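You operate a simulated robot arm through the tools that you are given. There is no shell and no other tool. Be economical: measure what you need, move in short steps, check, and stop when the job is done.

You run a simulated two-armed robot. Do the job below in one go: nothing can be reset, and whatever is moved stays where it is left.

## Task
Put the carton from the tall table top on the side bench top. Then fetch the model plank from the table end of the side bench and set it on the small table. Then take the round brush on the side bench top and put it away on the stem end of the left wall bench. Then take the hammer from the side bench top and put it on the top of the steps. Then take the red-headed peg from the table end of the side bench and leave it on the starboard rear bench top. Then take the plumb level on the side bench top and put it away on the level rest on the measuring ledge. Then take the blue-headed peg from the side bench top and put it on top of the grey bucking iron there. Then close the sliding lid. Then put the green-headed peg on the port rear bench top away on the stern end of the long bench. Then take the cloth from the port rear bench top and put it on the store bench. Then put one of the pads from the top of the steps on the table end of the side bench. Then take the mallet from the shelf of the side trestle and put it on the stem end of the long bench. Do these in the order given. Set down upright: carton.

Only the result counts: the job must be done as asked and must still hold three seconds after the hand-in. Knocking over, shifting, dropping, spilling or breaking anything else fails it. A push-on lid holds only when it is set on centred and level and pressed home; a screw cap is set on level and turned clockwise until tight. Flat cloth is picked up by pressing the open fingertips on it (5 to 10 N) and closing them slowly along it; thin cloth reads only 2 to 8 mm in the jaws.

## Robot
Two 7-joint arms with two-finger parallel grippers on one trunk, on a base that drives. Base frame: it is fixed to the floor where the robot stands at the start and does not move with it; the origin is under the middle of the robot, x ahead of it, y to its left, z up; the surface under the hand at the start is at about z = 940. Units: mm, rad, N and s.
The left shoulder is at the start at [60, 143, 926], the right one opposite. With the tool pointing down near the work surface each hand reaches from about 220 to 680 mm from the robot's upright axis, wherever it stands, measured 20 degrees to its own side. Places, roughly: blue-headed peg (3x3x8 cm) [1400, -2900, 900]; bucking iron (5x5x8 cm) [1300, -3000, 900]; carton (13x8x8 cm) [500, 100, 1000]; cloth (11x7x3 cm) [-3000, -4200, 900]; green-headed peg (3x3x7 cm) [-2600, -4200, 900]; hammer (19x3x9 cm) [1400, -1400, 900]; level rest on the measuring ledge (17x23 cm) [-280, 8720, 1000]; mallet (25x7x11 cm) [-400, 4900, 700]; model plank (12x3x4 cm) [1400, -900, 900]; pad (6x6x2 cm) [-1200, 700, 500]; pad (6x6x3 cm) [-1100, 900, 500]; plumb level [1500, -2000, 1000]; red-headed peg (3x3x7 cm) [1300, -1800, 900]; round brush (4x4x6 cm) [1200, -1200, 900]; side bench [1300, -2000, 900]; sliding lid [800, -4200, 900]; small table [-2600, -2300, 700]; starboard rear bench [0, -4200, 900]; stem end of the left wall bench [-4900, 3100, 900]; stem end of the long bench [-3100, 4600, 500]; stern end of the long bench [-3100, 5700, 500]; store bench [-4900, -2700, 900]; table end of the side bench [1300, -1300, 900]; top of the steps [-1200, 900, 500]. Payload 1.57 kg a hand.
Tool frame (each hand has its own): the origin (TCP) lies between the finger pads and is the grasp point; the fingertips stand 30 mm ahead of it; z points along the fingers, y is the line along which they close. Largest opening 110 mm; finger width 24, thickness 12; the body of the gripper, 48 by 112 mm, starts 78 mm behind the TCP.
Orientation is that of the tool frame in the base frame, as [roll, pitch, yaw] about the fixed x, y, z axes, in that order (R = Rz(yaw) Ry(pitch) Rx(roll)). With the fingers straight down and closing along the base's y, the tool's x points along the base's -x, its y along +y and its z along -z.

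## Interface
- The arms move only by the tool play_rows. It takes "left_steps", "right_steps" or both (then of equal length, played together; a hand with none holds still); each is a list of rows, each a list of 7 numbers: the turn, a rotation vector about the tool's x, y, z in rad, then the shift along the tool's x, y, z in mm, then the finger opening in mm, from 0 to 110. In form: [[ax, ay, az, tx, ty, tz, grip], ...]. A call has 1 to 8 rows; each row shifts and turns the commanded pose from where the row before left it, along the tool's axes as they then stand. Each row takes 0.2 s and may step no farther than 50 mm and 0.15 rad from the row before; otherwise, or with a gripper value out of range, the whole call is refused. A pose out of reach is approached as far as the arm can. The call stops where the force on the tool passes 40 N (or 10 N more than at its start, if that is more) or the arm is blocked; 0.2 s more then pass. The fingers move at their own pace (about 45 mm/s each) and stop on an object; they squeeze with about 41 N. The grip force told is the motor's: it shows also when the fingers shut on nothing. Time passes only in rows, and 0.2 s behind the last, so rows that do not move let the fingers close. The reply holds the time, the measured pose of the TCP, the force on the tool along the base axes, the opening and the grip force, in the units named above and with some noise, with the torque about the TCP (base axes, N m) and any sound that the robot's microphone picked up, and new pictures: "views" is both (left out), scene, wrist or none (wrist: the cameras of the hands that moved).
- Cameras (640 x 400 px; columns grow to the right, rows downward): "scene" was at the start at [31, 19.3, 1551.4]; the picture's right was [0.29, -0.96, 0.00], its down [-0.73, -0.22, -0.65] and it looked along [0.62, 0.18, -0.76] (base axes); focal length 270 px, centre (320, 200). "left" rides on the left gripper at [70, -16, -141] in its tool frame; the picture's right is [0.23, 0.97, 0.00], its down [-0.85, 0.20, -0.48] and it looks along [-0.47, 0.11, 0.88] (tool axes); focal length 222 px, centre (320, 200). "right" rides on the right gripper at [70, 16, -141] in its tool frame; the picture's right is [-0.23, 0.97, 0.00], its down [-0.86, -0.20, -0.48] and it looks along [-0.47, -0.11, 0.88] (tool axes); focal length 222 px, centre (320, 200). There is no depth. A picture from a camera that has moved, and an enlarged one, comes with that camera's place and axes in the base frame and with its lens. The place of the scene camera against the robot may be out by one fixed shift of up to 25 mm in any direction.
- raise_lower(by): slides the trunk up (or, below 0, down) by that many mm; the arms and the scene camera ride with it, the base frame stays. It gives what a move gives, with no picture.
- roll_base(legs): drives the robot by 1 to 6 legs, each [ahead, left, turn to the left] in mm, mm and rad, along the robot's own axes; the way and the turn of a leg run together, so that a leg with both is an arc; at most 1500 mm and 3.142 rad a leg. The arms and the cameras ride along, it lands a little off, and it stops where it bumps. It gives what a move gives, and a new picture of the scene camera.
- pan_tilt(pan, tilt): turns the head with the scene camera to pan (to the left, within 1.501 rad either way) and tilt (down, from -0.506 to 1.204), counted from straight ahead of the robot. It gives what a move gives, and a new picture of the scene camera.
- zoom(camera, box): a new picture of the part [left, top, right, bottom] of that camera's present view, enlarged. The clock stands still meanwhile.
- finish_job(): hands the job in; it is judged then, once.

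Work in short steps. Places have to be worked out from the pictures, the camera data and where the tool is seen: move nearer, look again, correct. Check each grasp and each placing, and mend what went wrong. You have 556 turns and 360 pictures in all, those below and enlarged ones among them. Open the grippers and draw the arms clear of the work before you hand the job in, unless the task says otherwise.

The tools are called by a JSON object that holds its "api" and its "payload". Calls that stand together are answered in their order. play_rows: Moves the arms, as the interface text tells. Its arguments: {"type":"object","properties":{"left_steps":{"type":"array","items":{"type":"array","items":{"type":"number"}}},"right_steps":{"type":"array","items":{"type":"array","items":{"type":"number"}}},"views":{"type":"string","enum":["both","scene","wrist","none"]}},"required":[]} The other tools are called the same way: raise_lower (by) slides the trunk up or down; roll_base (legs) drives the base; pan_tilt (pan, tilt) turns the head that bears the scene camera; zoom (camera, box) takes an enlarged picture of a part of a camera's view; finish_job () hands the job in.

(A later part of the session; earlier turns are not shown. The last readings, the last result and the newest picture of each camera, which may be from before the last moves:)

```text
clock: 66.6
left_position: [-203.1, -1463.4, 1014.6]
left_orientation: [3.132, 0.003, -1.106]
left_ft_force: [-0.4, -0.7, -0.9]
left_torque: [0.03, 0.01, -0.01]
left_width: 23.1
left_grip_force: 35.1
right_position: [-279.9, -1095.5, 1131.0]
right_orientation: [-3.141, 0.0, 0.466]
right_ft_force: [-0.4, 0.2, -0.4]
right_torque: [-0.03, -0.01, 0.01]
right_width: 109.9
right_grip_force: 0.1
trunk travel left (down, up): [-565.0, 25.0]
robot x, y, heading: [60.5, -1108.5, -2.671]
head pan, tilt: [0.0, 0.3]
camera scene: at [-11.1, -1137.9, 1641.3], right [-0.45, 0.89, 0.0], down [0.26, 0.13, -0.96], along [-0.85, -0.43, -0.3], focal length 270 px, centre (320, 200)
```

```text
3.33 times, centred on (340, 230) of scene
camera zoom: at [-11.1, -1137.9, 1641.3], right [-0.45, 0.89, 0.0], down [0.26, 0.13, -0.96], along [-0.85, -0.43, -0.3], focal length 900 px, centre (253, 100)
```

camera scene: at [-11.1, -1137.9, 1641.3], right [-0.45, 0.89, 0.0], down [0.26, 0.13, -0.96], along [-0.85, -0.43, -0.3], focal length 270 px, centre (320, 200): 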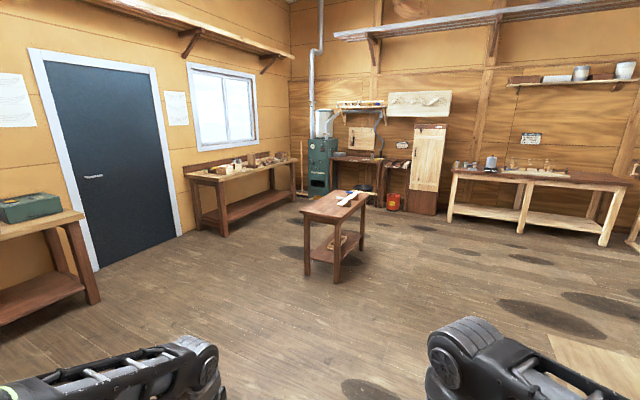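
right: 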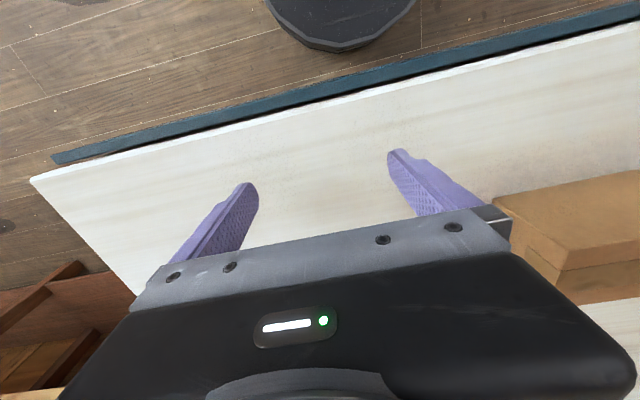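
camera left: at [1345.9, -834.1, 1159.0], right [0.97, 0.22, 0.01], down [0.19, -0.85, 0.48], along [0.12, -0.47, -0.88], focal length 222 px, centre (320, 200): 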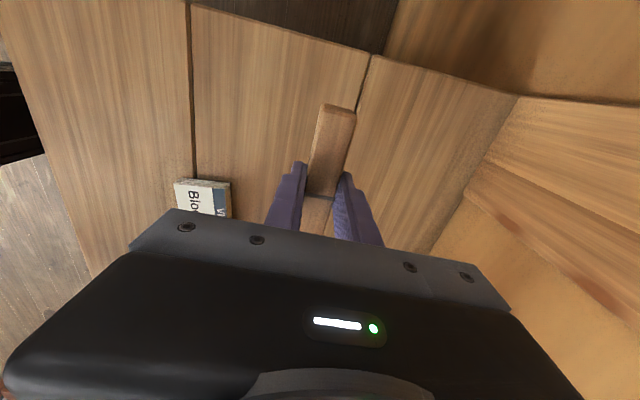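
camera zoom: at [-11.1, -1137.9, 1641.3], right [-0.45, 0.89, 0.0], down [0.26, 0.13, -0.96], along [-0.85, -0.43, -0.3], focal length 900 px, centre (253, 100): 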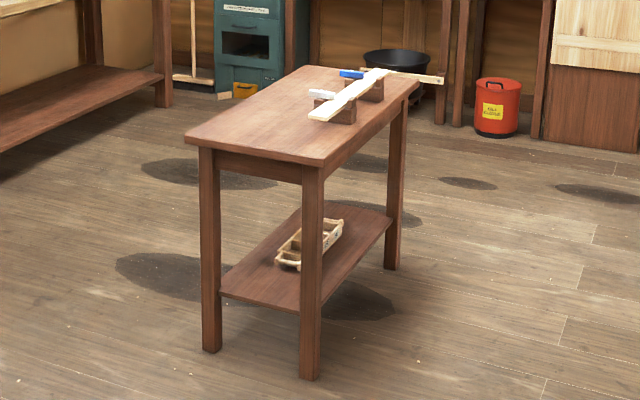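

The table top spans about x -3100..-2200, y -2480..-2030, free at its near end. I drive to face its near end from the east.

{"api": "roll_base", "payload": {"legs": [[0, 0, -0.47], [880, 480, 0], [880, 480, 0]]}}

{"api": "raise_lower", "payload": {"by": -165}}

{"api": "pan_tilt", "payload": {"pan": 0, "tilt": 0.6}}

```text
clock: 77.9
left_position: [-2078.2, -2265.0, 1014.5]
left_orientation: [3.131, 0.002, -1.568]
left_ft_force: [0.4, 0.3, -0.7]
left_torque: [0.01, 0.0, 0.01]
left_width: 22.8
left_grip_force: 35.5
right_position: [-1984.6, -1900.8, 1131.6]
right_orientation: [-3.14, -0.001, 0.005]
right_ft_force: [0.2, 0.0, -0.7]
right_torque: [0.04, -0.06, -0.01]
right_width: 110.0
right_grip_force: 0.0
trunk travel left (down, up): [-565.0, 25.0]
robot x, y, heading: [-1686.7, -2062.3, -3.139]
head pan, tilt: [0.0, 0.3]
camera scene: at [-1763.0, -2065.1, 1641.2], right [-0.01, 1.0, 0.0], down [0.3, 0.0, -0.96], along [-0.96, -0.01, -0.3], focal length 270 px, centre (320, 200)
```

scene: 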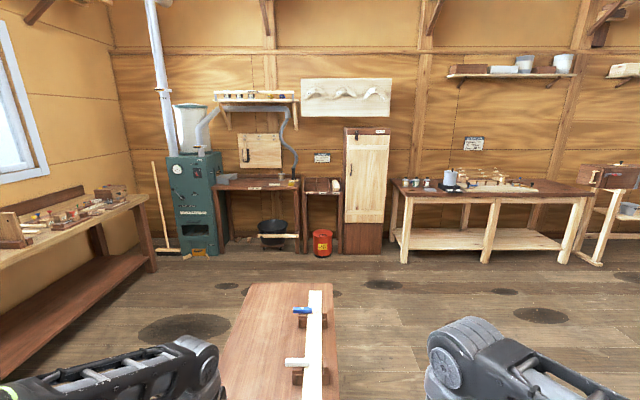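

```text
clock: 79.8
left_position: [-2078.6, -2265.0, 848.2]
left_orientation: [3.131, 0.001, -1.569]
left_ft_force: [0.2, -0.9, -0.5]
left_torque: [-0.05, 0.02, 0.02]
left_width: 22.7
left_grip_force: 35.6
right_position: [-1982.4, -1900.3, 966.0]
right_orientation: [-3.141, 0.001, 0.006]
right_ft_force: [-0.7, -0.4, -0.5]
right_torque: [0.01, -0.01, 0.01]
right_width: 110.0
right_grip_force: 0.1
trunk travel left (down, up): [-400.0, 190.0]
robot x, y, heading: [-1683.8, -2061.1, -3.134]
head pan, tilt: [0.0, 0.3]
```

```text
clock: 80.6
left_position: [-2079.4, -2266.4, 848.3]
left_orientation: [3.13, 0.002, -1.567]
left_ft_force: [1.0, 0.2, -0.2]
left_torque: [-0.04, 0.0, -0.01]
left_width: 23.1
left_grip_force: 35.5
right_position: [-1983.7, -1899.9, 966.6]
right_orientation: [3.141, 0.002, 0.005]
right_ft_force: [0.7, -0.1, -0.2]
right_torque: [-0.02, 0.01, 0.02]
right_width: 110.2
right_grip_force: 0.0
trunk travel left (down, up): [-400.0, 190.0]
robot x, y, heading: [-1686.5, -2059.8, -3.13]
head pan, tilt: [0.0, 0.6]
camera scene: at [-1757.6, -2064.9, 1448.9], right [-0.01, 1.0, 0.0], down [0.56, 0.0, -0.83], along [-0.83, 0.0, -0.56], focal length 270 px, centre (320, 200)
```

scene: 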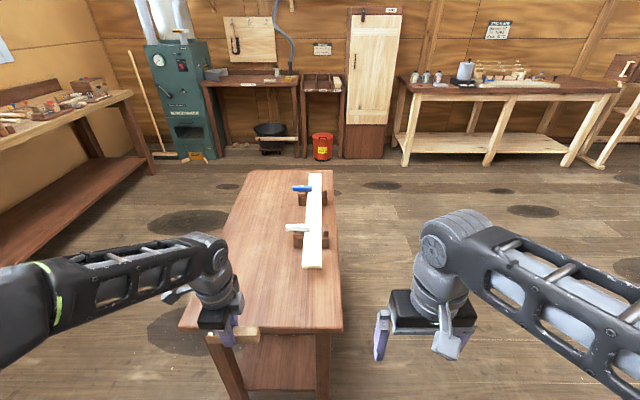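

Near edge at x≈-2195, y -2474..-2000. I drive 150 ahead, extend the arm 130 mm over the free near part, and lower.

{"api": "roll_base", "payload": {"legs": [[150, 0, 0]]}}

{"api": "play_rows", "payload": {"left_steps": [[0, 0, 0, 0, 45, 0, 20], [0, 0, 0, 0, 45, 0, 20], [0, 0, 0, 0, 40, 25, 20], [0, 0, 0, 0, 0, 35, 20], [0, 0, 0, 0, 0, 15, 20], [0, 0, 0, 0, 0, 0, 20]]}}

```text
clock: 82.0
left_position: [-2230.0, -2267.7, 848.1]
left_orientation: [3.135, 0.001, -1.567]
left_ft_force: [-0.4, 0.1, -1.9]
left_torque: [0.0, -0.03, -0.03]
left_width: 23.1
left_grip_force: 35.6
right_position: [-2134.2, -1901.5, 966.5]
right_orientation: [-3.141, -0.002, 0.005]
right_ft_force: [0.3, -0.1, -0.1]
right_torque: [-0.03, -0.03, 0.0]
right_width: 110.2
right_grip_force: 0.0
trunk travel left (down, up): [-400.0, 190.0]
robot x, y, heading: [-1837.3, -2066.7, -3.136]
head pan, tilt: [0.0, 0.6]
camera scene: at [-1908.2, -2065.8, 1448.7], right [-0.01, 1.0, 0.0], down [0.57, 0.0, -0.82], along [-0.82, -0.01, -0.57], focal length 270 px, centre (320, 200)
```

scene: 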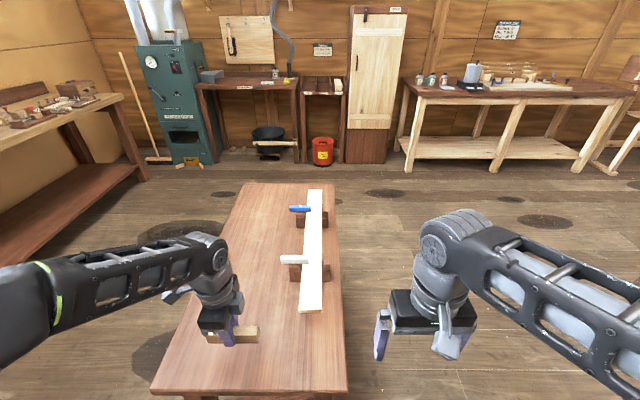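

```text
clock: 83.4
left_position: [-2359.7, -2266.8, 777.1]
left_orientation: [3.124, 0.002, -1.566]
left_ft_force: [1.2, -2.9, 26.9]
left_torque: [0.11, -0.35, 0.0]
left_width: 22.9
left_grip_force: 35.3
right_position: [-2131.2, -1901.9, 966.1]
right_orientation: [3.141, 0.002, 0.006]
right_ft_force: [0.0, -0.7, -0.4]
right_torque: [0.0, -0.02, 0.03]
right_width: 110.1
right_grip_force: 0.1
trunk travel left (down, up): [-400.0, 190.0]
robot x, y, heading: [-1838.0, -2064.0, -3.137]
head pan, tilt: [0.0, 0.6]
camera scene: at [-1904.8, -2065.3, 1449.4], right [-0.01, 1.0, 0.0], down [0.56, 0.0, -0.83], along [-0.83, -0.01, -0.56], focal length 270 px, centre (320, 200)
camera left: at [-2338.2, -2334.3, 918.4], right [-0.97, -0.23, 0.02], down [-0.2, 0.85, 0.48], along [-0.13, 0.47, -0.88], focal length 222 px, centre (320, 200)
```

scene: 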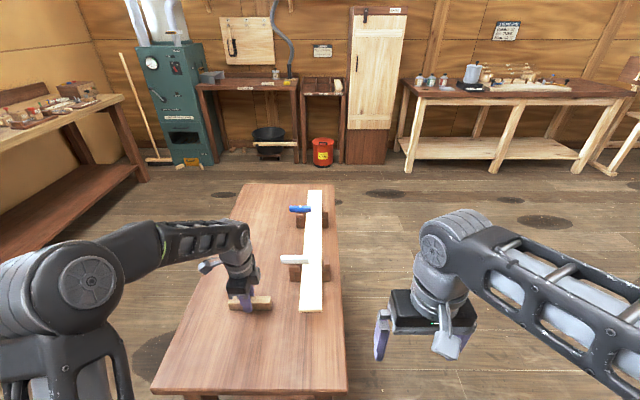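
left: 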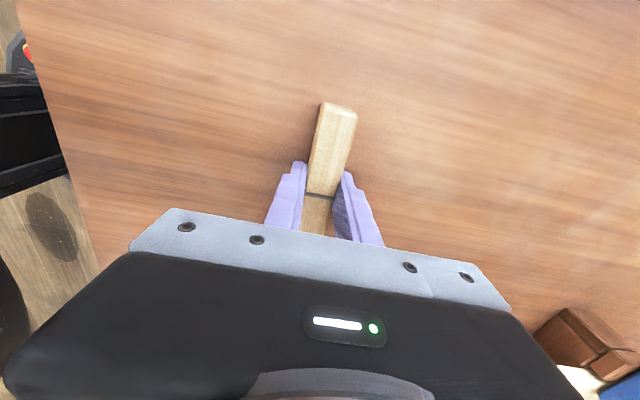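

Contact at TCP 777 (table top ≈741). Release and withdraw.

{"api": "play_rows", "payload": {"left_steps": [[0, 0, 0, 0, 0, -2, 20], [0, 0, 0, 0, 0, 0, 40], [0, 0, 0, 0, 0, 0, 60], [0, 0, 0, 0, 0, 0, 60], [0, 0, 0, 0, 0, -40, 60], [0, 0, 0, 0, 0, -40, 60], [0, 0, 0, 0, 0, -40, 60], [0, 0, 0, 0, 0, 0, 60]], "views": "wrist"}}

```text
clock: 85.2
left_position: [-2357.6, -2267.4, 898.9]
left_orientation: [3.131, 0.001, -1.566]
left_ft_force: [0.2, -0.5, 0.5]
left_torque: [0.02, -0.02, 0.04]
left_width: 59.8
left_grip_force: 0.0
right_position: [-2132.5, -1901.9, 965.4]
right_orientation: [3.141, 0.001, 0.006]
right_ft_force: [0.0, 0.1, -0.3]
right_torque: [0.0, 0.01, -0.04]
right_width: 109.9
right_grip_force: 0.1
trunk travel left (down, up): [-400.0, 190.0]
robot x, y, heading: [-1836.9, -2063.8, -3.143]
head pan, tilt: [0.0, 0.6]
camera left: at [-2337.8, -2335.3, 1040.8], right [-0.97, -0.23, 0.01], down [-0.2, 0.85, 0.48], along [-0.12, 0.47, -0.88], focal length 222 px, centre (320, 200)
```

left: 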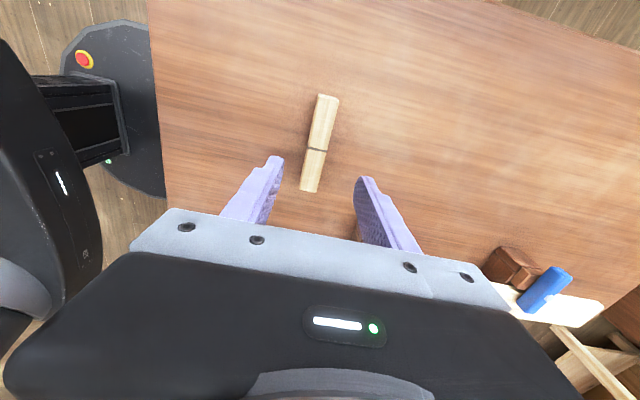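

Plank placed well. Now the brush: I turn back toward the side bench and raise the trunk again.

{"api": "roll_base", "payload": {"legs": [[-300, 0, 0], [0, 0, 3.138], [1000, 345, 0], [900, 345, 0]]}}

{"api": "raise_lower", "payload": {"by": 165}}

```text
clock: 104.3
left_position: [857.9, -1078.0, 898.8]
left_orientation: [3.131, 0.003, 1.608]
left_ft_force: [0.4, -0.1, -0.5]
left_torque: [-0.04, -0.03, -0.01]
left_width: 59.9
left_grip_force: 0.2
right_position: [644.4, -1450.5, 964.8]
right_orientation: [3.14, 0.001, -3.104]
right_ft_force: [-0.2, 0.1, -0.1]
right_torque: [0.01, 0.02, -0.02]
right_width: 110.0
right_grip_force: 0.1
trunk travel left (down, up): [-400.0, 190.0]
robot x, y, heading: [341.1, -1297.7, 0.042]
head pan, tilt: [0.0, 0.6]
camera scene: at [387.8, -1300.0, 1448.8], right [0.04, -1.0, 0.0], down [-0.56, -0.02, -0.82], along [0.82, 0.03, -0.57], focal length 270 px, centre (320, 200)
```

scene: 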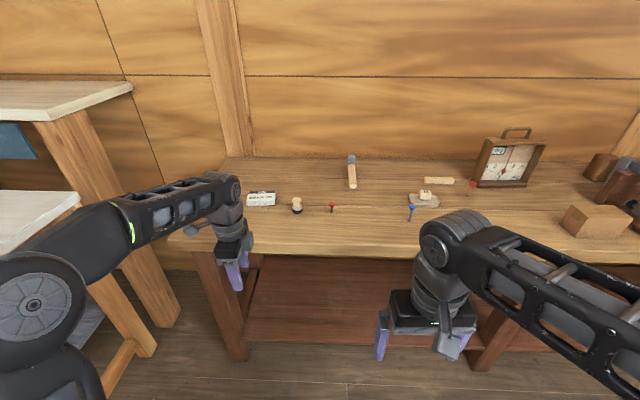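

```text
clock: 106.2
left_position: [857.4, -1078.2, 1064.2]
left_orientation: [3.132, 0.001, 1.607]
left_ft_force: [-0.1, -0.1, 0.0]
left_torque: [0.0, 0.0, -0.02]
left_width: 60.1
left_grip_force: 0.1
right_position: [645.1, -1451.3, 1129.7]
right_orientation: [-3.14, -0.001, -3.104]
right_ft_force: [-0.5, 0.0, 0.5]
right_torque: [-0.03, 0.02, 0.01]
right_width: 110.1
right_grip_force: 0.0
trunk travel left (down, up): [-565.0, 25.0]
robot x, y, heading: [342.5, -1300.8, 0.044]
head pan, tilt: [0.0, 0.6]
```

I enlarge the bench to see brush and pegs well.

{"api": "zoom", "payload": {"camera": "scene", "box": [240, 160, 560, 300]}}

```text
2.00 times, centred on (400, 230) of scene
camera zoom: at [387.6, -1300.1, 1613.7], right [0.04, -1.0, 0.0], down [-0.56, -0.02, -0.82], along [0.82, 0.03, -0.57], focal length 540 px, centre (160, 140)
```

zoom: 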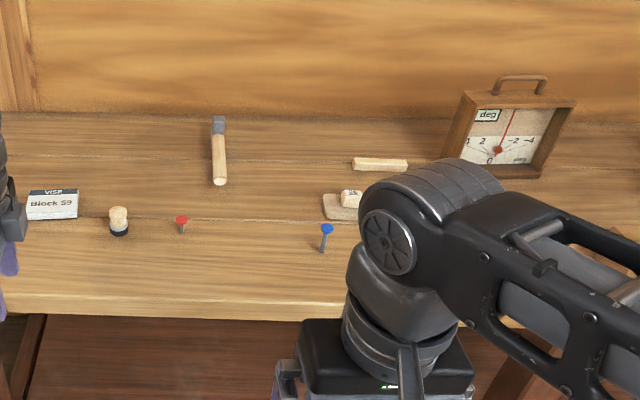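

Brush at [1150,-1193]. I position the base so the left hand comes near it.

{"api": "roll_base", "payload": {"legs": [[0, 0, -0.044], [268, -83, 0]]}}

```text
clock: 108.5
left_position: [1127.1, -1183.8, 1063.6]
left_orientation: [3.134, 0.002, 1.566]
left_ft_force: [0.4, -0.7, 0.3]
left_torque: [0.02, 0.03, 0.0]
left_width: 59.8
left_grip_force: 0.0
right_position: [898.6, -1548.1, 1131.1]
right_orientation: [-3.141, -0.001, 3.137]
right_ft_force: [0.1, -0.1, 0.4]
right_torque: [0.03, 0.03, 0.02]
right_width: 109.8
right_grip_force: 0.0
trunk travel left (down, up): [-565.0, 25.0]
robot x, y, heading: [600.8, -1380.8, -0.009]
head pan, tilt: [0.0, 0.6]
camera scene: at [648.5, -1387.2, 1613.7], right [0.0, -1.0, 0.0], down [-0.57, 0.0, -0.82], along [0.82, 0.0, -0.57], focal length 270 px, centre (320, 200)
```

scene: 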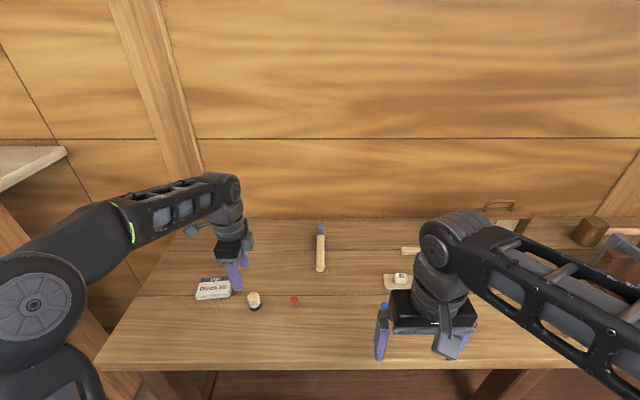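

Brush about [1147,-1188]. Move over it and lower to 985 for a wrist view.

{"api": "play_rows", "payload": {"left_steps": [[0, 0, 0, -4, 20, 0, 90], [0, 0, 0, 0, 0, 40, 90], [0, 0, 0, 0, 0, 38, 90], [0, 0, 0, 0, 0, 0, 90]], "views": "wrist"}}

```text
clock: 109.5
left_position: [1148.2, -1188.6, 986.6]
left_orientation: [3.132, 0.001, 1.565]
left_ft_force: [-0.2, -0.1, 0.9]
left_torque: [-0.03, -0.02, 0.02]
left_width: 90.1
left_grip_force: 0.2
right_position: [896.5, -1547.5, 1130.4]
right_orientation: [-3.141, 0.0, 3.136]
right_ft_force: [-0.5, -0.1, -0.2]
right_torque: [0.0, -0.02, 0.01]
right_width: 109.8
right_grip_force: 0.0
trunk travel left (down, up): [-565.0, 25.0]
robot x, y, heading: [602.5, -1385.8, -0.004]
head pan, tilt: [0.0, 0.6]
camera left: at [1132.7, -1115.7, 1126.9], right [0.98, 0.22, 0.01], down [0.19, -0.86, 0.48], along [0.12, -0.47, -0.88], focal length 222 px, centre (320, 200)
```

left: 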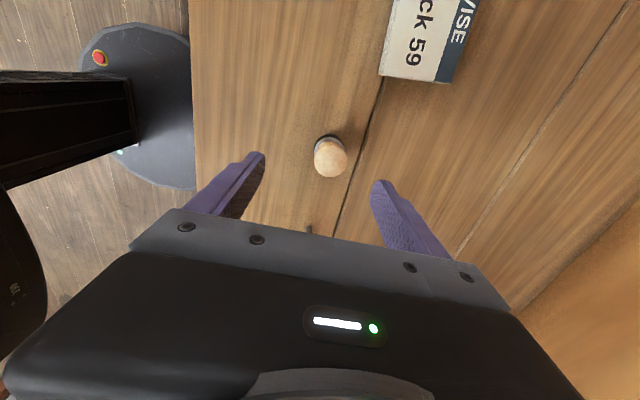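

Brush at [1160,-1178]. Adjust, descend to 898, close.

{"api": "play_rows", "payload": {"left_steps": [[0, 0, 0, 10, 12, 0, 90], [0, 0, 0, 0, 0, 45, 90], [0, 0, 0, 0, 0, 43, 90], [0, 0, 0, 0, 0, 0, 25], [0, 0, 0, 0, 0, 0, 25], [0, 0, 0, 0, 0, 0, 25], [0, 0, 0, 0, 0, 0, 25], [0, 0, 0, 0, 0, 0, 25]], "views": "none"}}

{"api": "play_rows", "payload": {"left_steps": [[0, 0, 0, 0, 0, -40, 25], [0, 0, 0, 0, 0, -40, 25], [0, 0, 0, 0, 0, -40, 25], [0, 0, 0, 0, 0, -40, 25], [0, 0, 0, 0, 0, 0, 25]], "views": "wrist"}}

```text
clock: 111.3
left_position: [1161.4, -1177.4, 898.5]
left_orientation: [3.129, 0.001, 1.564]
left_ft_force: [-0.7, -0.1, 0.2]
left_torque: [0.01, 0.02, 0.02]
left_width: 33.9
left_grip_force: 29.8
right_position: [897.8, -1547.3, 1131.1]
right_orientation: [3.141, 0.002, 3.136]
right_ft_force: [0.0, 0.0, 0.0]
right_torque: [0.03, -0.02, -0.04]
right_width: 109.9
right_grip_force: 0.0
trunk travel left (down, up): [-565.0, 25.0]
robot x, y, heading: [601.8, -1384.2, -0.004]
head pan, tilt: [0.0, 0.6]
```

```text
clock: 112.5
left_position: [1157.0, -1175.7, 1058.6]
left_orientation: [3.131, 0.003, 1.566]
left_ft_force: [-0.1, -0.7, -0.4]
left_torque: [0.03, 0.02, 0.01]
left_width: 33.4
left_grip_force: 40.7
right_position: [897.3, -1546.9, 1130.9]
right_orientation: [-3.141, 0.0, 3.137]
right_ft_force: [0.5, -0.3, -0.4]
right_torque: [-0.02, -0.03, 0.02]
right_width: 109.9
right_grip_force: 0.0
trunk travel left (down, up): [-565.0, 25.0]
robot x, y, heading: [604.7, -1382.3, -0.005]
head pan, tilt: [0.0, 0.6]
camera left: at [1141.5, -1104.5, 1199.8], right [0.98, 0.22, 0.01], down [0.19, -0.86, 0.48], along [0.11, -0.47, -0.88], focal length 222 px, centre (320, 200)
```

left: 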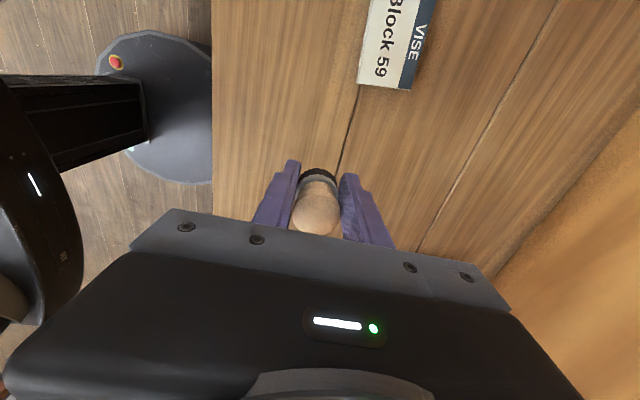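

Brush held (33 mm). I back off, and turn left to look across the room toward the left wall bench.

{"api": "roll_base", "payload": {"legs": [[-600, 0, 0], [0, 0, 2.5]]}}

{"api": "pan_tilt", "payload": {"pan": 0, "tilt": 0.25}}

```text
clock: 121.9
left_position: [-576.3, -1213.4, 1058.0]
left_orientation: [3.131, 0.002, -2.22]
left_ft_force: [0.3, 0.4, -0.8]
left_torque: [-0.05, -0.02, -0.01]
left_width: 33.7
left_grip_force: 41.0
right_position: [-147.0, -1072.1, 1130.6]
right_orientation: [3.141, 0.0, -0.647]
right_ft_force: [0.7, 0.1, 1.1]
right_torque: [0.01, 0.0, -0.04]
right_width: 110.3
right_grip_force: 0.0
trunk travel left (down, up): [-565.0, 25.0]
robot x, y, heading: [-6.4, -1383.4, 2.495]
head pan, tilt: [0.0, 0.6]
camera scene: at [-68.6, -1348.3, 1613.8], right [0.6, 0.8, 0.0], down [0.45, -0.34, -0.83], along [-0.66, 0.5, -0.57], focal length 270 px, centre (320, 200)
```

scene: 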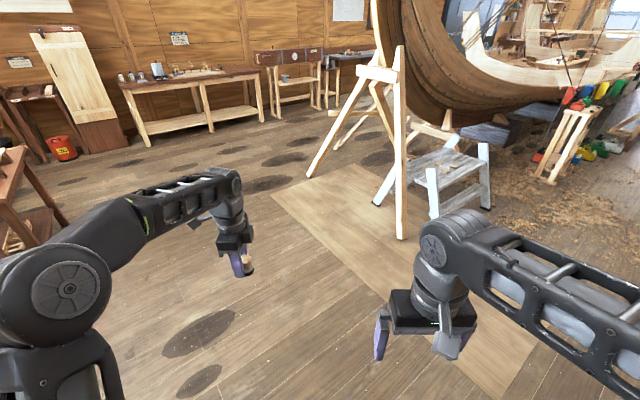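

```text
clock: 122.7
left_position: [-576.5, -1212.8, 1057.6]
left_orientation: [3.13, 0.002, -2.219]
left_ft_force: [0.2, -0.2, -1.2]
left_torque: [0.0, 0.07, -0.02]
left_width: 33.7
left_grip_force: 40.7
right_position: [-147.2, -1071.1, 1130.9]
right_orientation: [-3.141, 0.0, -0.648]
right_ft_force: [0.2, 0.5, -0.6]
right_torque: [0.0, -0.03, -0.01]
right_width: 109.8
right_grip_force: 0.0
trunk travel left (down, up): [-565.0, 25.0]
robot x, y, heading: [-7.8, -1379.9, 2.488]
head pan, tilt: [0.0, 0.25]
camera scene: at [-72.6, -1345.2, 1645.9], right [0.6, 0.8, 0.0], down [0.2, -0.15, -0.97], along [-0.77, 0.58, -0.25], focal length 270 px, centre (320, 200)
```

scene: 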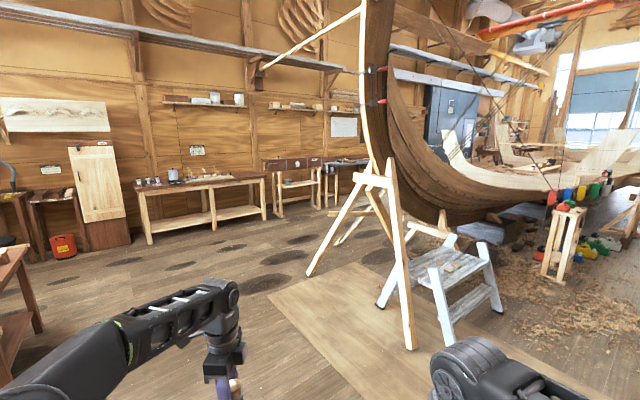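

The boat's stem trestle spans x -2400..-1040 near y=260; the lane left of it is free. I drive to [-3600,-700] then north along the left wall, stopping midway to look.

{"api": "roll_base", "payload": {"legs": [[0, 0, 0.652], [1200, -227, 0], [1200, -227, 0], [1190, -227, 0], [0, -1300, 0]]}}

{"api": "pan_tilt", "payload": {"pan": -0.9, "tilt": 0.3}}

```text
clock: 148.1
left_position: [-4074.1, 435.4, 1058.6]
left_orientation: [3.132, 0.001, -1.628]
left_ft_force: [-0.2, 0.1, -0.3]
left_torque: [-0.05, 0.03, 0.0]
left_width: 33.7
left_grip_force: 40.6
right_position: [-3794.7, 793.5, 1130.4]
right_orientation: [3.142, 0.0, -0.055]
right_ft_force: [-0.1, -0.1, -0.5]
right_torque: [-0.01, 0.0, 0.02]
right_width: 110.3
right_grip_force: 0.1
trunk travel left (down, up): [-565.0, 25.0]
robot x, y, heading: [-3507.5, 618.0, 3.087]
head pan, tilt: [0.0, 0.25]
camera scene: at [-3584.7, 615.4, 1646.0], right [0.05, 1.0, 0.0], down [0.25, -0.01, -0.97], along [-0.97, 0.05, -0.25], focal length 270 px, centre (320, 200)
```

scene: 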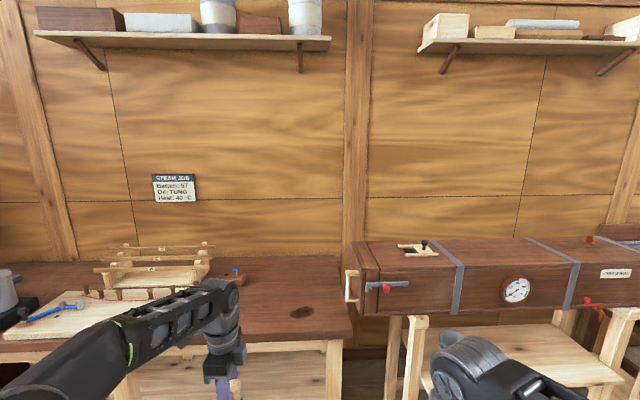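

```text
clock: 149.3
left_position: [-4072.7, 435.7, 1058.5]
left_orientation: [3.13, 0.001, -1.627]
left_ft_force: [-0.7, 0.1, -0.9]
left_torque: [-0.01, -0.01, 0.02]
left_width: 33.6
left_grip_force: 40.8
right_position: [-3795.2, 793.2, 1130.9]
right_orientation: [3.14, 0.001, -0.052]
right_ft_force: [0.8, 0.0, -0.5]
right_torque: [0.01, 0.01, 0.04]
right_width: 110.1
right_grip_force: 0.1
trunk travel left (down, up): [-565.0, 25.0]
robot x, y, heading: [-3505.8, 613.7, 3.084]
head pan, tilt: [-0.901, 0.3]
camera scene: at [-3545.5, 686.1, 1641.3], right [0.82, 0.58, 0.0], down [0.17, -0.24, -0.96], along [-0.55, 0.78, -0.3], focal length 270 px, centre (320, 200)
```

scene: 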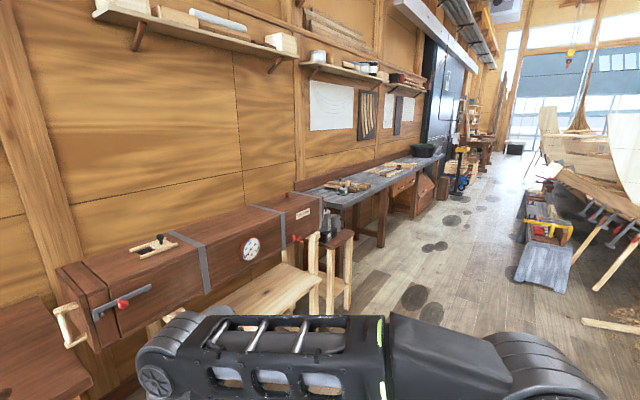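

The left wall bench is the grey-topped one beyond the steam box. I straighten and strafe on to y≈3250.

{"api": "roll_base", "payload": {"legs": [[0, 0, 0.055], [60, -1320, 0], [60, -1320, 0]]}}

{"api": "pan_tilt", "payload": {"pan": 0, "tilt": 0.5}}

```text
clock: 162.4
left_position: [-4106.9, 3038.3, 1058.8]
left_orientation: [3.131, 0.001, -1.622]
left_ft_force: [0.6, 0.6, -0.1]
left_torque: [-0.01, -0.02, 0.02]
left_width: 33.6
left_grip_force: 40.7
right_position: [-3830.6, 3397.1, 1130.3]
right_orientation: [-3.14, 0.0, -0.049]
right_ft_force: [0.2, 0.0, 0.5]
right_torque: [-0.02, 0.0, -0.01]
right_width: 110.1
right_grip_force: 0.2
trunk travel left (down, up): [-565.0, 25.0]
robot x, y, heading: [-3541.4, 3220.0, 3.097]
head pan, tilt: [-0.901, 0.3]
camera scene: at [-3580.6, 3292.1, 1641.3], right [0.81, 0.58, 0.0], down [0.17, -0.24, -0.96], along [-0.56, 0.78, -0.3], focal length 270 px, centre (320, 200)
```

scene: 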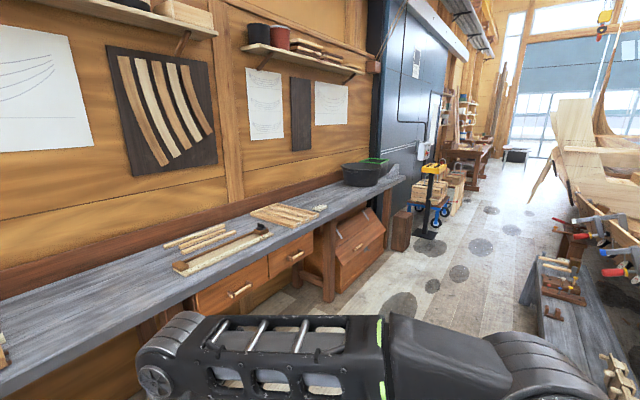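

```text
clock: 163.6
left_position: [-4105.8, 3037.3, 1058.5]
left_orientation: [3.131, 0.002, -1.622]
left_ft_force: [-0.5, -0.3, 0.0]
left_torque: [0.0, -0.01, 0.01]
left_width: 33.6
left_grip_force: 40.9
right_position: [-3830.9, 3397.0, 1130.6]
right_orientation: [3.141, 0.002, -0.049]
right_ft_force: [0.1, -1.4, -0.2]
right_torque: [0.02, 0.01, 0.03]
right_width: 109.9
right_grip_force: 0.1
trunk travel left (down, up): [-565.0, 25.0]
robot x, y, heading: [-3548.0, 3220.7, 3.095]
head pan, tilt: [0.0, 0.499]
camera scene: at [-3617.2, 3220.3, 1622.9], right [0.05, 1.0, 0.0], down [0.48, -0.02, -0.88], along [-0.88, 0.04, -0.48], focal length 270 px, centre (320, 200)
```

scene: 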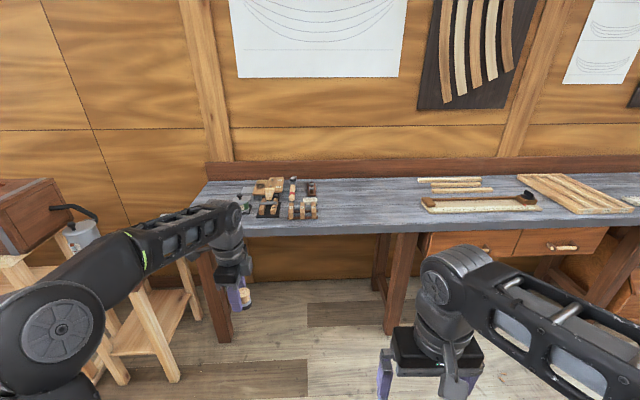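

The stem end holds some items around y≈3100. I enlarge it to pick a free spot.

{"api": "zoom", "payload": {"camera": "scene", "box": [190, 150, 430, 270]}}

```text
2.67 times, centred on (310, 210) of scene
camera zoom: at [-3617.2, 3220.3, 1622.9], right [0.05, 1.0, 0.0], down [0.48, -0.02, -0.88], along [-0.88, 0.04, -0.48], focal length 720 px, centre (347, 173)
```

zoom: 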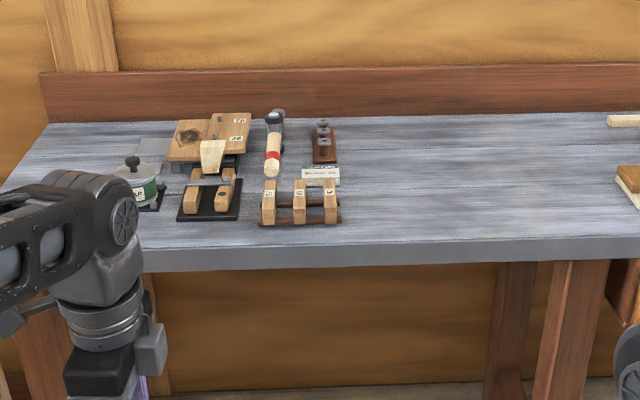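

Free spot chosen at about [-4790,3325]. I straighten and drive in, stopping slightly short to check.

{"api": "roll_base", "payload": {"legs": [[0, 0, 0.046], [0, -313, 0], [640, 0, 0]]}}

```text
clock: 169.2
left_position: [-4730.2, 3328.3, 1057.1]
left_orientation: [3.13, 0.002, -1.578]
left_ft_force: [0.2, -0.4, -0.2]
left_torque: [-0.02, 0.0, 0.02]
left_width: 33.6
left_grip_force: 40.9
right_position: [-4470.5, 3698.5, 1131.0]
right_orientation: [3.141, -0.001, -0.006]
right_ft_force: [0.4, 0.0, 0.3]
right_torque: [0.0, -0.02, -0.01]
right_width: 110.1
right_grip_force: 0.0
trunk travel left (down, up): [-565.0, 25.0]
robot x, y, heading: [-4175.1, 3534.0, 3.132]
head pan, tilt: [0.0, 0.499]
camera scene: at [-4250.0, 3531.4, 1622.8], right [0.01, 1.0, 0.0], down [0.48, 0.0, -0.88], along [-0.88, 0.0, -0.48], focal length 270 px, centre (320, 200)
```

scene: 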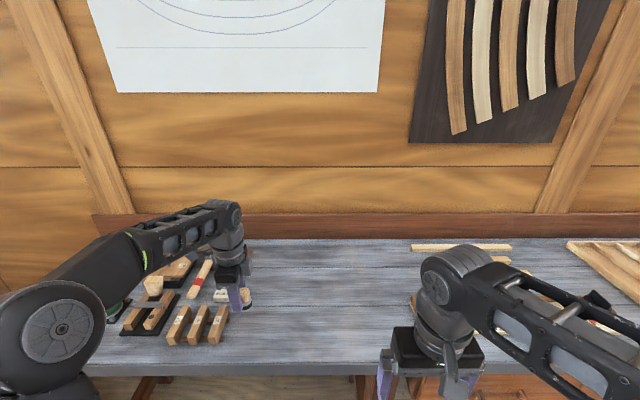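

Spot clear. Extend 55 and lower in stages.

{"api": "play_rows", "payload": {"left_steps": [[0, 0, 0, 0, 45, 20, 25], [0, 0, 0, 0, 10, 40, 25], [0, 0, 0, 0, 0, 35, 25], [0, 0, 0, 0, 0, 0, 25]], "views": "wrist"}}

```text
clock: 170.2
left_position: [-4785.4, 3327.7, 964.9]
left_orientation: [3.131, 0.002, -1.577]
left_ft_force: [0.0, -0.6, -0.6]
left_torque: [0.0, -0.03, 0.01]
left_width: 33.5
left_grip_force: 40.9
right_position: [-4471.6, 3698.7, 1130.7]
right_orientation: [-3.141, 0.0, -0.007]
right_ft_force: [0.7, 0.1, 1.1]
right_torque: [-0.01, 0.02, -0.02]
right_width: 110.0
right_grip_force: 0.0
trunk travel left (down, up): [-565.0, 25.0]
robot x, y, heading: [-4174.8, 3535.1, 3.139]
head pan, tilt: [0.0, 0.499]
camera left: at [-4767.4, 3260.5, 1105.1], right [-0.98, -0.22, 0.01], down [-0.19, 0.86, 0.48], along [-0.12, 0.47, -0.88], focal length 222 px, centre (320, 200)
```

left: 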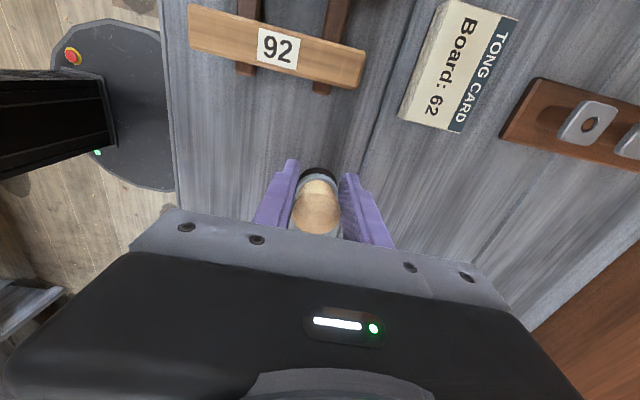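

Clear of the rack. I lower in small steps till contact.

{"api": "play_rows", "payload": {"left_steps": [[0, 0, 0, 0, 0, 10, 25], [0, 0, 0, 0, 0, 10, 25], [0, 0, 0, 0, 0, 6, 25]], "views": "none"}}

{"api": "play_rows", "payload": {"left_steps": [[0, 0, 0, 0, 0, 6, 25], [0, 0, 0, 0, 0, 5, 25]], "views": "none"}}

{"api": "play_rows", "payload": {"left_steps": [[0, 0, 0, 0, 0, 5, 25], [0, 0, 0, 0, 0, 5, 25]], "views": "none"}}

```text
clock: 171.0
left_position: [-4786.6, 3329.2, 938.8]
left_orientation: [3.129, 0.001, -1.576]
left_ft_force: [-0.6, 0.0, 6.7]
left_torque: [0.09, -0.1, -0.02]
left_width: 33.8
left_grip_force: 40.9
right_position: [-4469.8, 3698.5, 1130.9]
right_orientation: [3.142, 0.001, -0.004]
right_ft_force: [-0.2, 0.3, -0.4]
right_torque: [-0.03, -0.01, -0.01]
right_width: 110.0
right_grip_force: 0.0
trunk travel left (down, up): [-565.0, 25.0]
robot x, y, heading: [-4173.4, 3536.6, 3.134]
head pan, tilt: [0.0, 0.499]
```

```text
clock: 171.6
left_position: [-4789.2, 3327.7, 939.0]
left_orientation: [3.116, 0.002, -1.577]
left_ft_force: [6.5, -0.7, 20.6]
left_torque: [0.17, -0.5, -0.09]
left_width: 33.9
left_grip_force: 41.4
right_position: [-4468.4, 3698.6, 1131.5]
right_orientation: [-3.141, 0.0, -0.007]
right_ft_force: [-0.7, -0.1, -0.2]
right_torque: [-0.01, -0.04, 0.02]
right_width: 110.0
right_grip_force: 0.1
trunk travel left (down, up): [-565.0, 25.0]
robot x, y, heading: [-4172.7, 3533.0, 3.134]
head pan, tilt: [0.0, 0.499]
stopped in row 2 (left hand): the force on the tool passed its limit at 42 N (the readings are from after the stop); the commanded pose is now the measured one
```

```text
clock: 172.0
left_position: [-4791.2, 3328.7, 939.2]
left_orientation: [3.11, 0.003, -1.574]
left_ft_force: [5.6, -0.1, 18.7]
left_torque: [0.23, -0.51, -0.06]
left_width: 33.4
left_grip_force: 41.0
right_position: [-4469.6, 3698.0, 1130.0]
right_orientation: [-3.142, -0.001, -0.004]
right_ft_force: [0.4, 0.5, -0.4]
right_torque: [0.0, -0.06, -0.04]
right_width: 110.1
right_grip_force: 0.1
trunk travel left (down, up): [-565.0, 25.0]
robot x, y, heading: [-4173.7, 3532.1, 3.134]
head pan, tilt: [0.0, 0.499]
stopped in row 2 (left hand): the force on the tool passed its limit at 42 N (the readings are from after the stop); the commanded pose is now the measured one
```

On the bench (z≈902). I ease up 2 mm, undo the small tilt, open, and withdraw.

{"api": "play_rows", "payload": {"left_steps": [[0.03, 0, 0, 0, 0, -1.5, 25], [0, 0, 0, 0, 0, 0, 40], [0, 0, 0, 0, 0, 0, 60], [0, 0, 0, 0, 0, 0, 70], [0, 0, 0, 0, 0, -40, 70], [0, 0, 0, 0, 0, -40, 70], [0, 0, 0, 0, 0, -40, 70], [0, 0, 0, 0, 0, 0, 70]], "views": "wrist"}}

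```text
clock: 173.8
left_position: [-4791.7, 3328.5, 1059.0]
left_orientation: [-3.14, 0.005, -1.575]
left_ft_force: [0.1, -0.5, 0.0]
left_torque: [-0.01, -0.02, -0.01]
left_width: 70.2
left_grip_force: 0.0
right_position: [-4471.5, 3699.0, 1130.9]
right_orientation: [-3.141, -0.003, -0.005]
right_ft_force: [0.0, 0.2, 0.8]
right_torque: [0.04, -0.01, 0.0]
right_width: 110.1
right_grip_force: 0.1
trunk travel left (down, up): [-565.0, 25.0]
robot x, y, heading: [-4174.6, 3532.1, 3.134]
head pan, tilt: [0.0, 0.499]
camera left: at [-4773.6, 3260.4, 1200.1], right [-0.97, -0.22, 0.0], down [-0.2, 0.85, 0.48], along [-0.11, 0.47, -0.88], focal length 222 px, centre (320, 200)
```

left: 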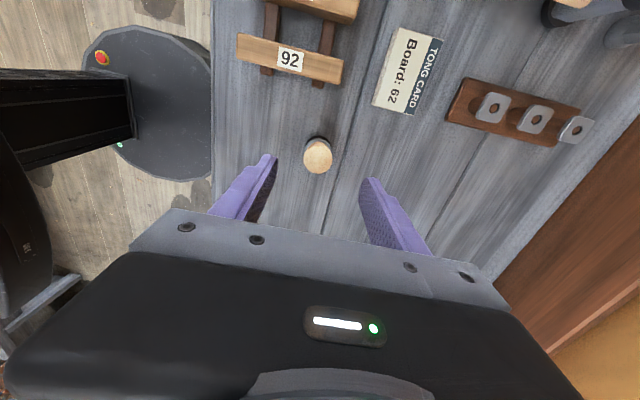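

Brush stands on the bench. Next the hammer: I retrace back along the left lane and turn to face the side bench.

{"api": "roll_base", "payload": {"legs": [[-560, 0, 0.007], [0, 1415, 0], [0, 1415, 0], [0, 1415, 0], [0, 0, 3.1416]]}}

```text
refused: 3.1416 is not a number from -3.14159 to 3.14159
```

{"api": "roll_base", "payload": {"legs": [[-560, 0, 0.007], [0, 1415, 0], [0, 1415, 0], [0, 1415, 0], [0, 0, 3.14]]}}

```text
clock: 204.5
left_position: [-3166.9, -449.7, 1058.2]
left_orientation: [-3.139, 0.003, 1.637]
left_ft_force: [0.4, -0.4, -0.4]
left_torque: [-0.02, 0.02, 0.0]
left_width: 70.0
left_grip_force: 0.0
right_position: [-3459.9, -840.8, 1131.3]
right_orientation: [3.142, 0.0, -3.077]
right_ft_force: [-0.8, -0.3, 0.7]
right_torque: [0.03, 0.02, -0.03]
right_width: 110.0
right_grip_force: 0.0
trunk travel left (down, up): [-565.0, 25.0]
robot x, y, heading: [-3768.3, -696.5, 0.067]
head pan, tilt: [0.0, 0.499]
camera scene: at [-3718.8, -696.8, 1622.9], right [0.07, -1.0, 0.0], down [-0.48, -0.03, -0.88], along [0.88, 0.06, -0.48], focal length 270 px, centre (320, 200)
```

scene: 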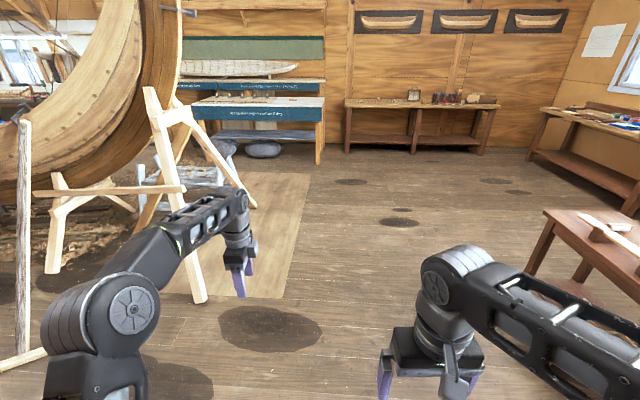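

Path clear. Straighten and drive to about [420,-1240].

{"api": "roll_base", "payload": {"legs": [[0, 0, -0.067], [1390, -260, 0], [1390, -180, 0], [1390, -104, 0]]}}

```text
clock: 225.0
left_position: [1002.9, -1048.0, 1058.9]
left_orientation: [-3.139, 0.003, 1.577]
left_ft_force: [0.0, 0.0, -0.3]
left_torque: [0.0, 0.0, 0.03]
left_width: 69.8
left_grip_force: 0.1
right_position: [688.3, -1422.2, 1130.6]
right_orientation: [3.141, -0.002, -3.136]
right_ft_force: [0.3, 0.0, -0.1]
right_torque: [0.01, 0.04, 0.01]
right_width: 110.0
right_grip_force: 0.2
trunk travel left (down, up): [-565.0, 25.0]
robot x, y, heading: [388.3, -1260.4, 0.007]
head pan, tilt: [0.0, 0.499]
camera scene: at [437.9, -1263.0, 1622.9], right [0.01, -1.0, 0.0], down [-0.48, 0.0, -0.88], along [0.88, 0.01, -0.48], focal length 270 px, centre (320, 200)
```

scene: 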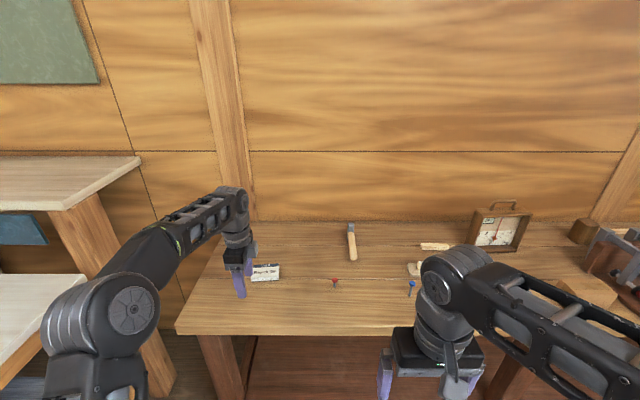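

Hammer handle runs x≈1308..1480 at y≈-1388, head at the far end. I drive closer so the right hand can reach it.

{"api": "roll_base", "payload": {"legs": [[0, 72, -0.007], [324, 0, 0]]}}

{"api": "play_rows", "payload": {"right_steps": [[0, 0, 0, -45, 0, 15, 70], [0, 0, 0, -45, 0, 15, 70], [0, 0, 0, -45, 0, 15, 70], [0, 0, 0, -45, 0, 15, 70], [0, 0, 0, -45, 0, 15, 70], [0, 0, 0, -45, 0, 15, 70], [0, 0, 0, -45, 0, 15, 70], [0, 0, 0, -40, 0, 15, 70]], "views": "both"}}

```text
clock: 227.8
left_position: [1328.7, -981.4, 1057.6]
left_orientation: [-3.139, 0.002, 1.569]
left_ft_force: [-0.1, -0.1, -0.1]
left_torque: [0.0, 0.0, 0.01]
left_width: 70.1
left_grip_force: 0.2
right_position: [1007.4, -1351.6, 1132.0]
right_orientation: [-3.141, -0.001, 3.139]
right_ft_force: [0.4, 0.0, 0.1]
right_torque: [0.03, 0.02, -0.03]
right_width: 109.9
right_grip_force: 0.1
trunk travel left (down, up): [-565.0, 25.0]
robot x, y, heading: [714.1, -1187.9, 0.002]
head pan, tilt: [0.0, 0.499]
camera scene: at [760.9, -1191.8, 1622.8], right [0.0, -1.0, 0.0], down [-0.48, 0.0, -0.88], along [0.88, 0.0, -0.48], focal length 270 px, centre (320, 200)
```

scene: 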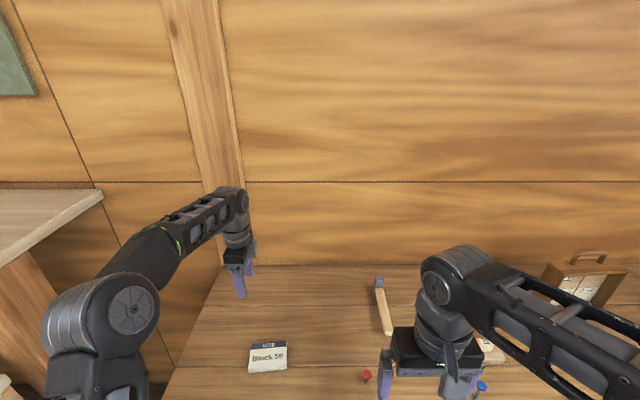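

```text
clock: 229.6
left_position: [1328.4, -982.3, 1058.3]
left_orientation: [-3.138, 0.003, 1.57]
left_ft_force: [-0.3, 0.6, -0.8]
left_torque: [0.01, 0.03, 0.0]
left_width: 69.9
left_grip_force: 0.0
right_position: [1364.1, -1354.9, 1009.2]
right_orientation: [-3.141, -0.003, 3.139]
right_ft_force: [0.4, 0.7, 0.3]
right_torque: [0.0, 0.04, -0.02]
right_width: 69.9
right_grip_force: 0.1
trunk travel left (down, up): [-565.0, 25.0]
robot x, y, heading: [712.6, -1192.9, -0.003]
head pan, tilt: [0.0, 0.499]
camera scene: at [761.3, -1191.6, 1622.8], right [0.0, -1.0, 0.0], down [-0.48, 0.0, -0.88], along [0.88, 0.0, -0.48], focal length 270 px, centre (320, 200)
camera right: at [1295.7, -1337.5, 1150.0], right [0.23, 0.97, 0.0], down [0.86, -0.2, 0.48], along [0.46, -0.11, -0.88], focal length 222 px, centre (320, 200)
```

scene: 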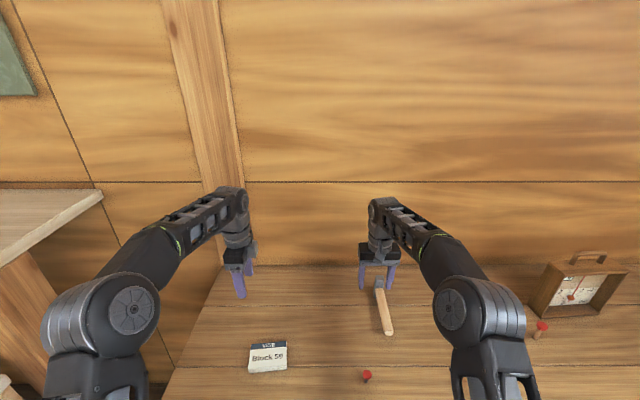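
right: 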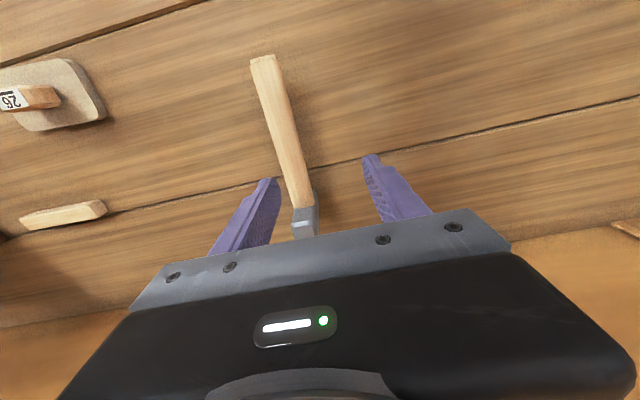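

Hammer handle runs x≈1260..1430 at y≈-1393, sloping up to the head. I move over x=1392 and descend.

{"api": "play_rows", "payload": {"right_steps": [[0, 0, 0, -14, -38, 0, 70], [0, 0, 0, -14, 0, 20, 70], [0, 0, 0, 0, 0, 40, 70], [0, 0, 0, 0, 0, 20, 70], [0, 0, 0, 0, 0, 0, 70]], "views": "wrist"}}

```text
clock: 230.8
left_position: [1327.6, -982.4, 1058.3]
left_orientation: [-3.14, 0.004, 1.569]
left_ft_force: [0.3, 0.5, -0.4]
left_torque: [0.02, 0.03, 0.01]
left_width: 70.0
left_grip_force: 0.1
right_position: [1376.8, -1390.6, 948.4]
right_orientation: [3.141, -0.002, 3.139]
right_ft_force: [0.2, -0.3, 0.7]
right_torque: [0.01, 0.04, -0.02]
right_width: 69.5
right_grip_force: 0.1
right hand out of reach, approached as far as the arm can: row 2
trunk travel left (down, up): [-565.0, 25.0]
robot x, y, heading: [714.7, -1190.9, -0.001]
head pan, tilt: [0.0, 0.499]
camera right: at [1307.3, -1373.3, 1088.8], right [0.23, 0.97, 0.0], down [0.85, -0.2, 0.48], along [0.46, -0.11, -0.88], focal length 222 px, centre (320, 200)
```

right: 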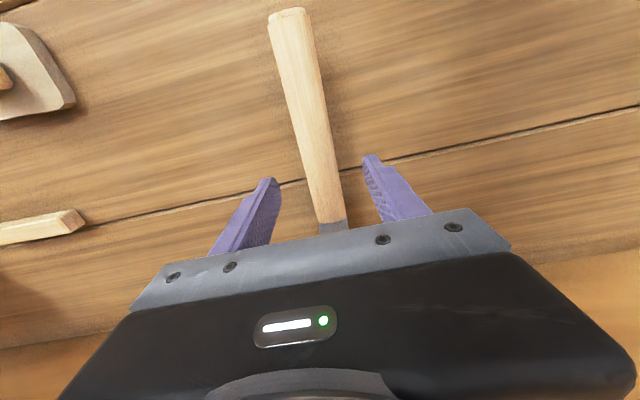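

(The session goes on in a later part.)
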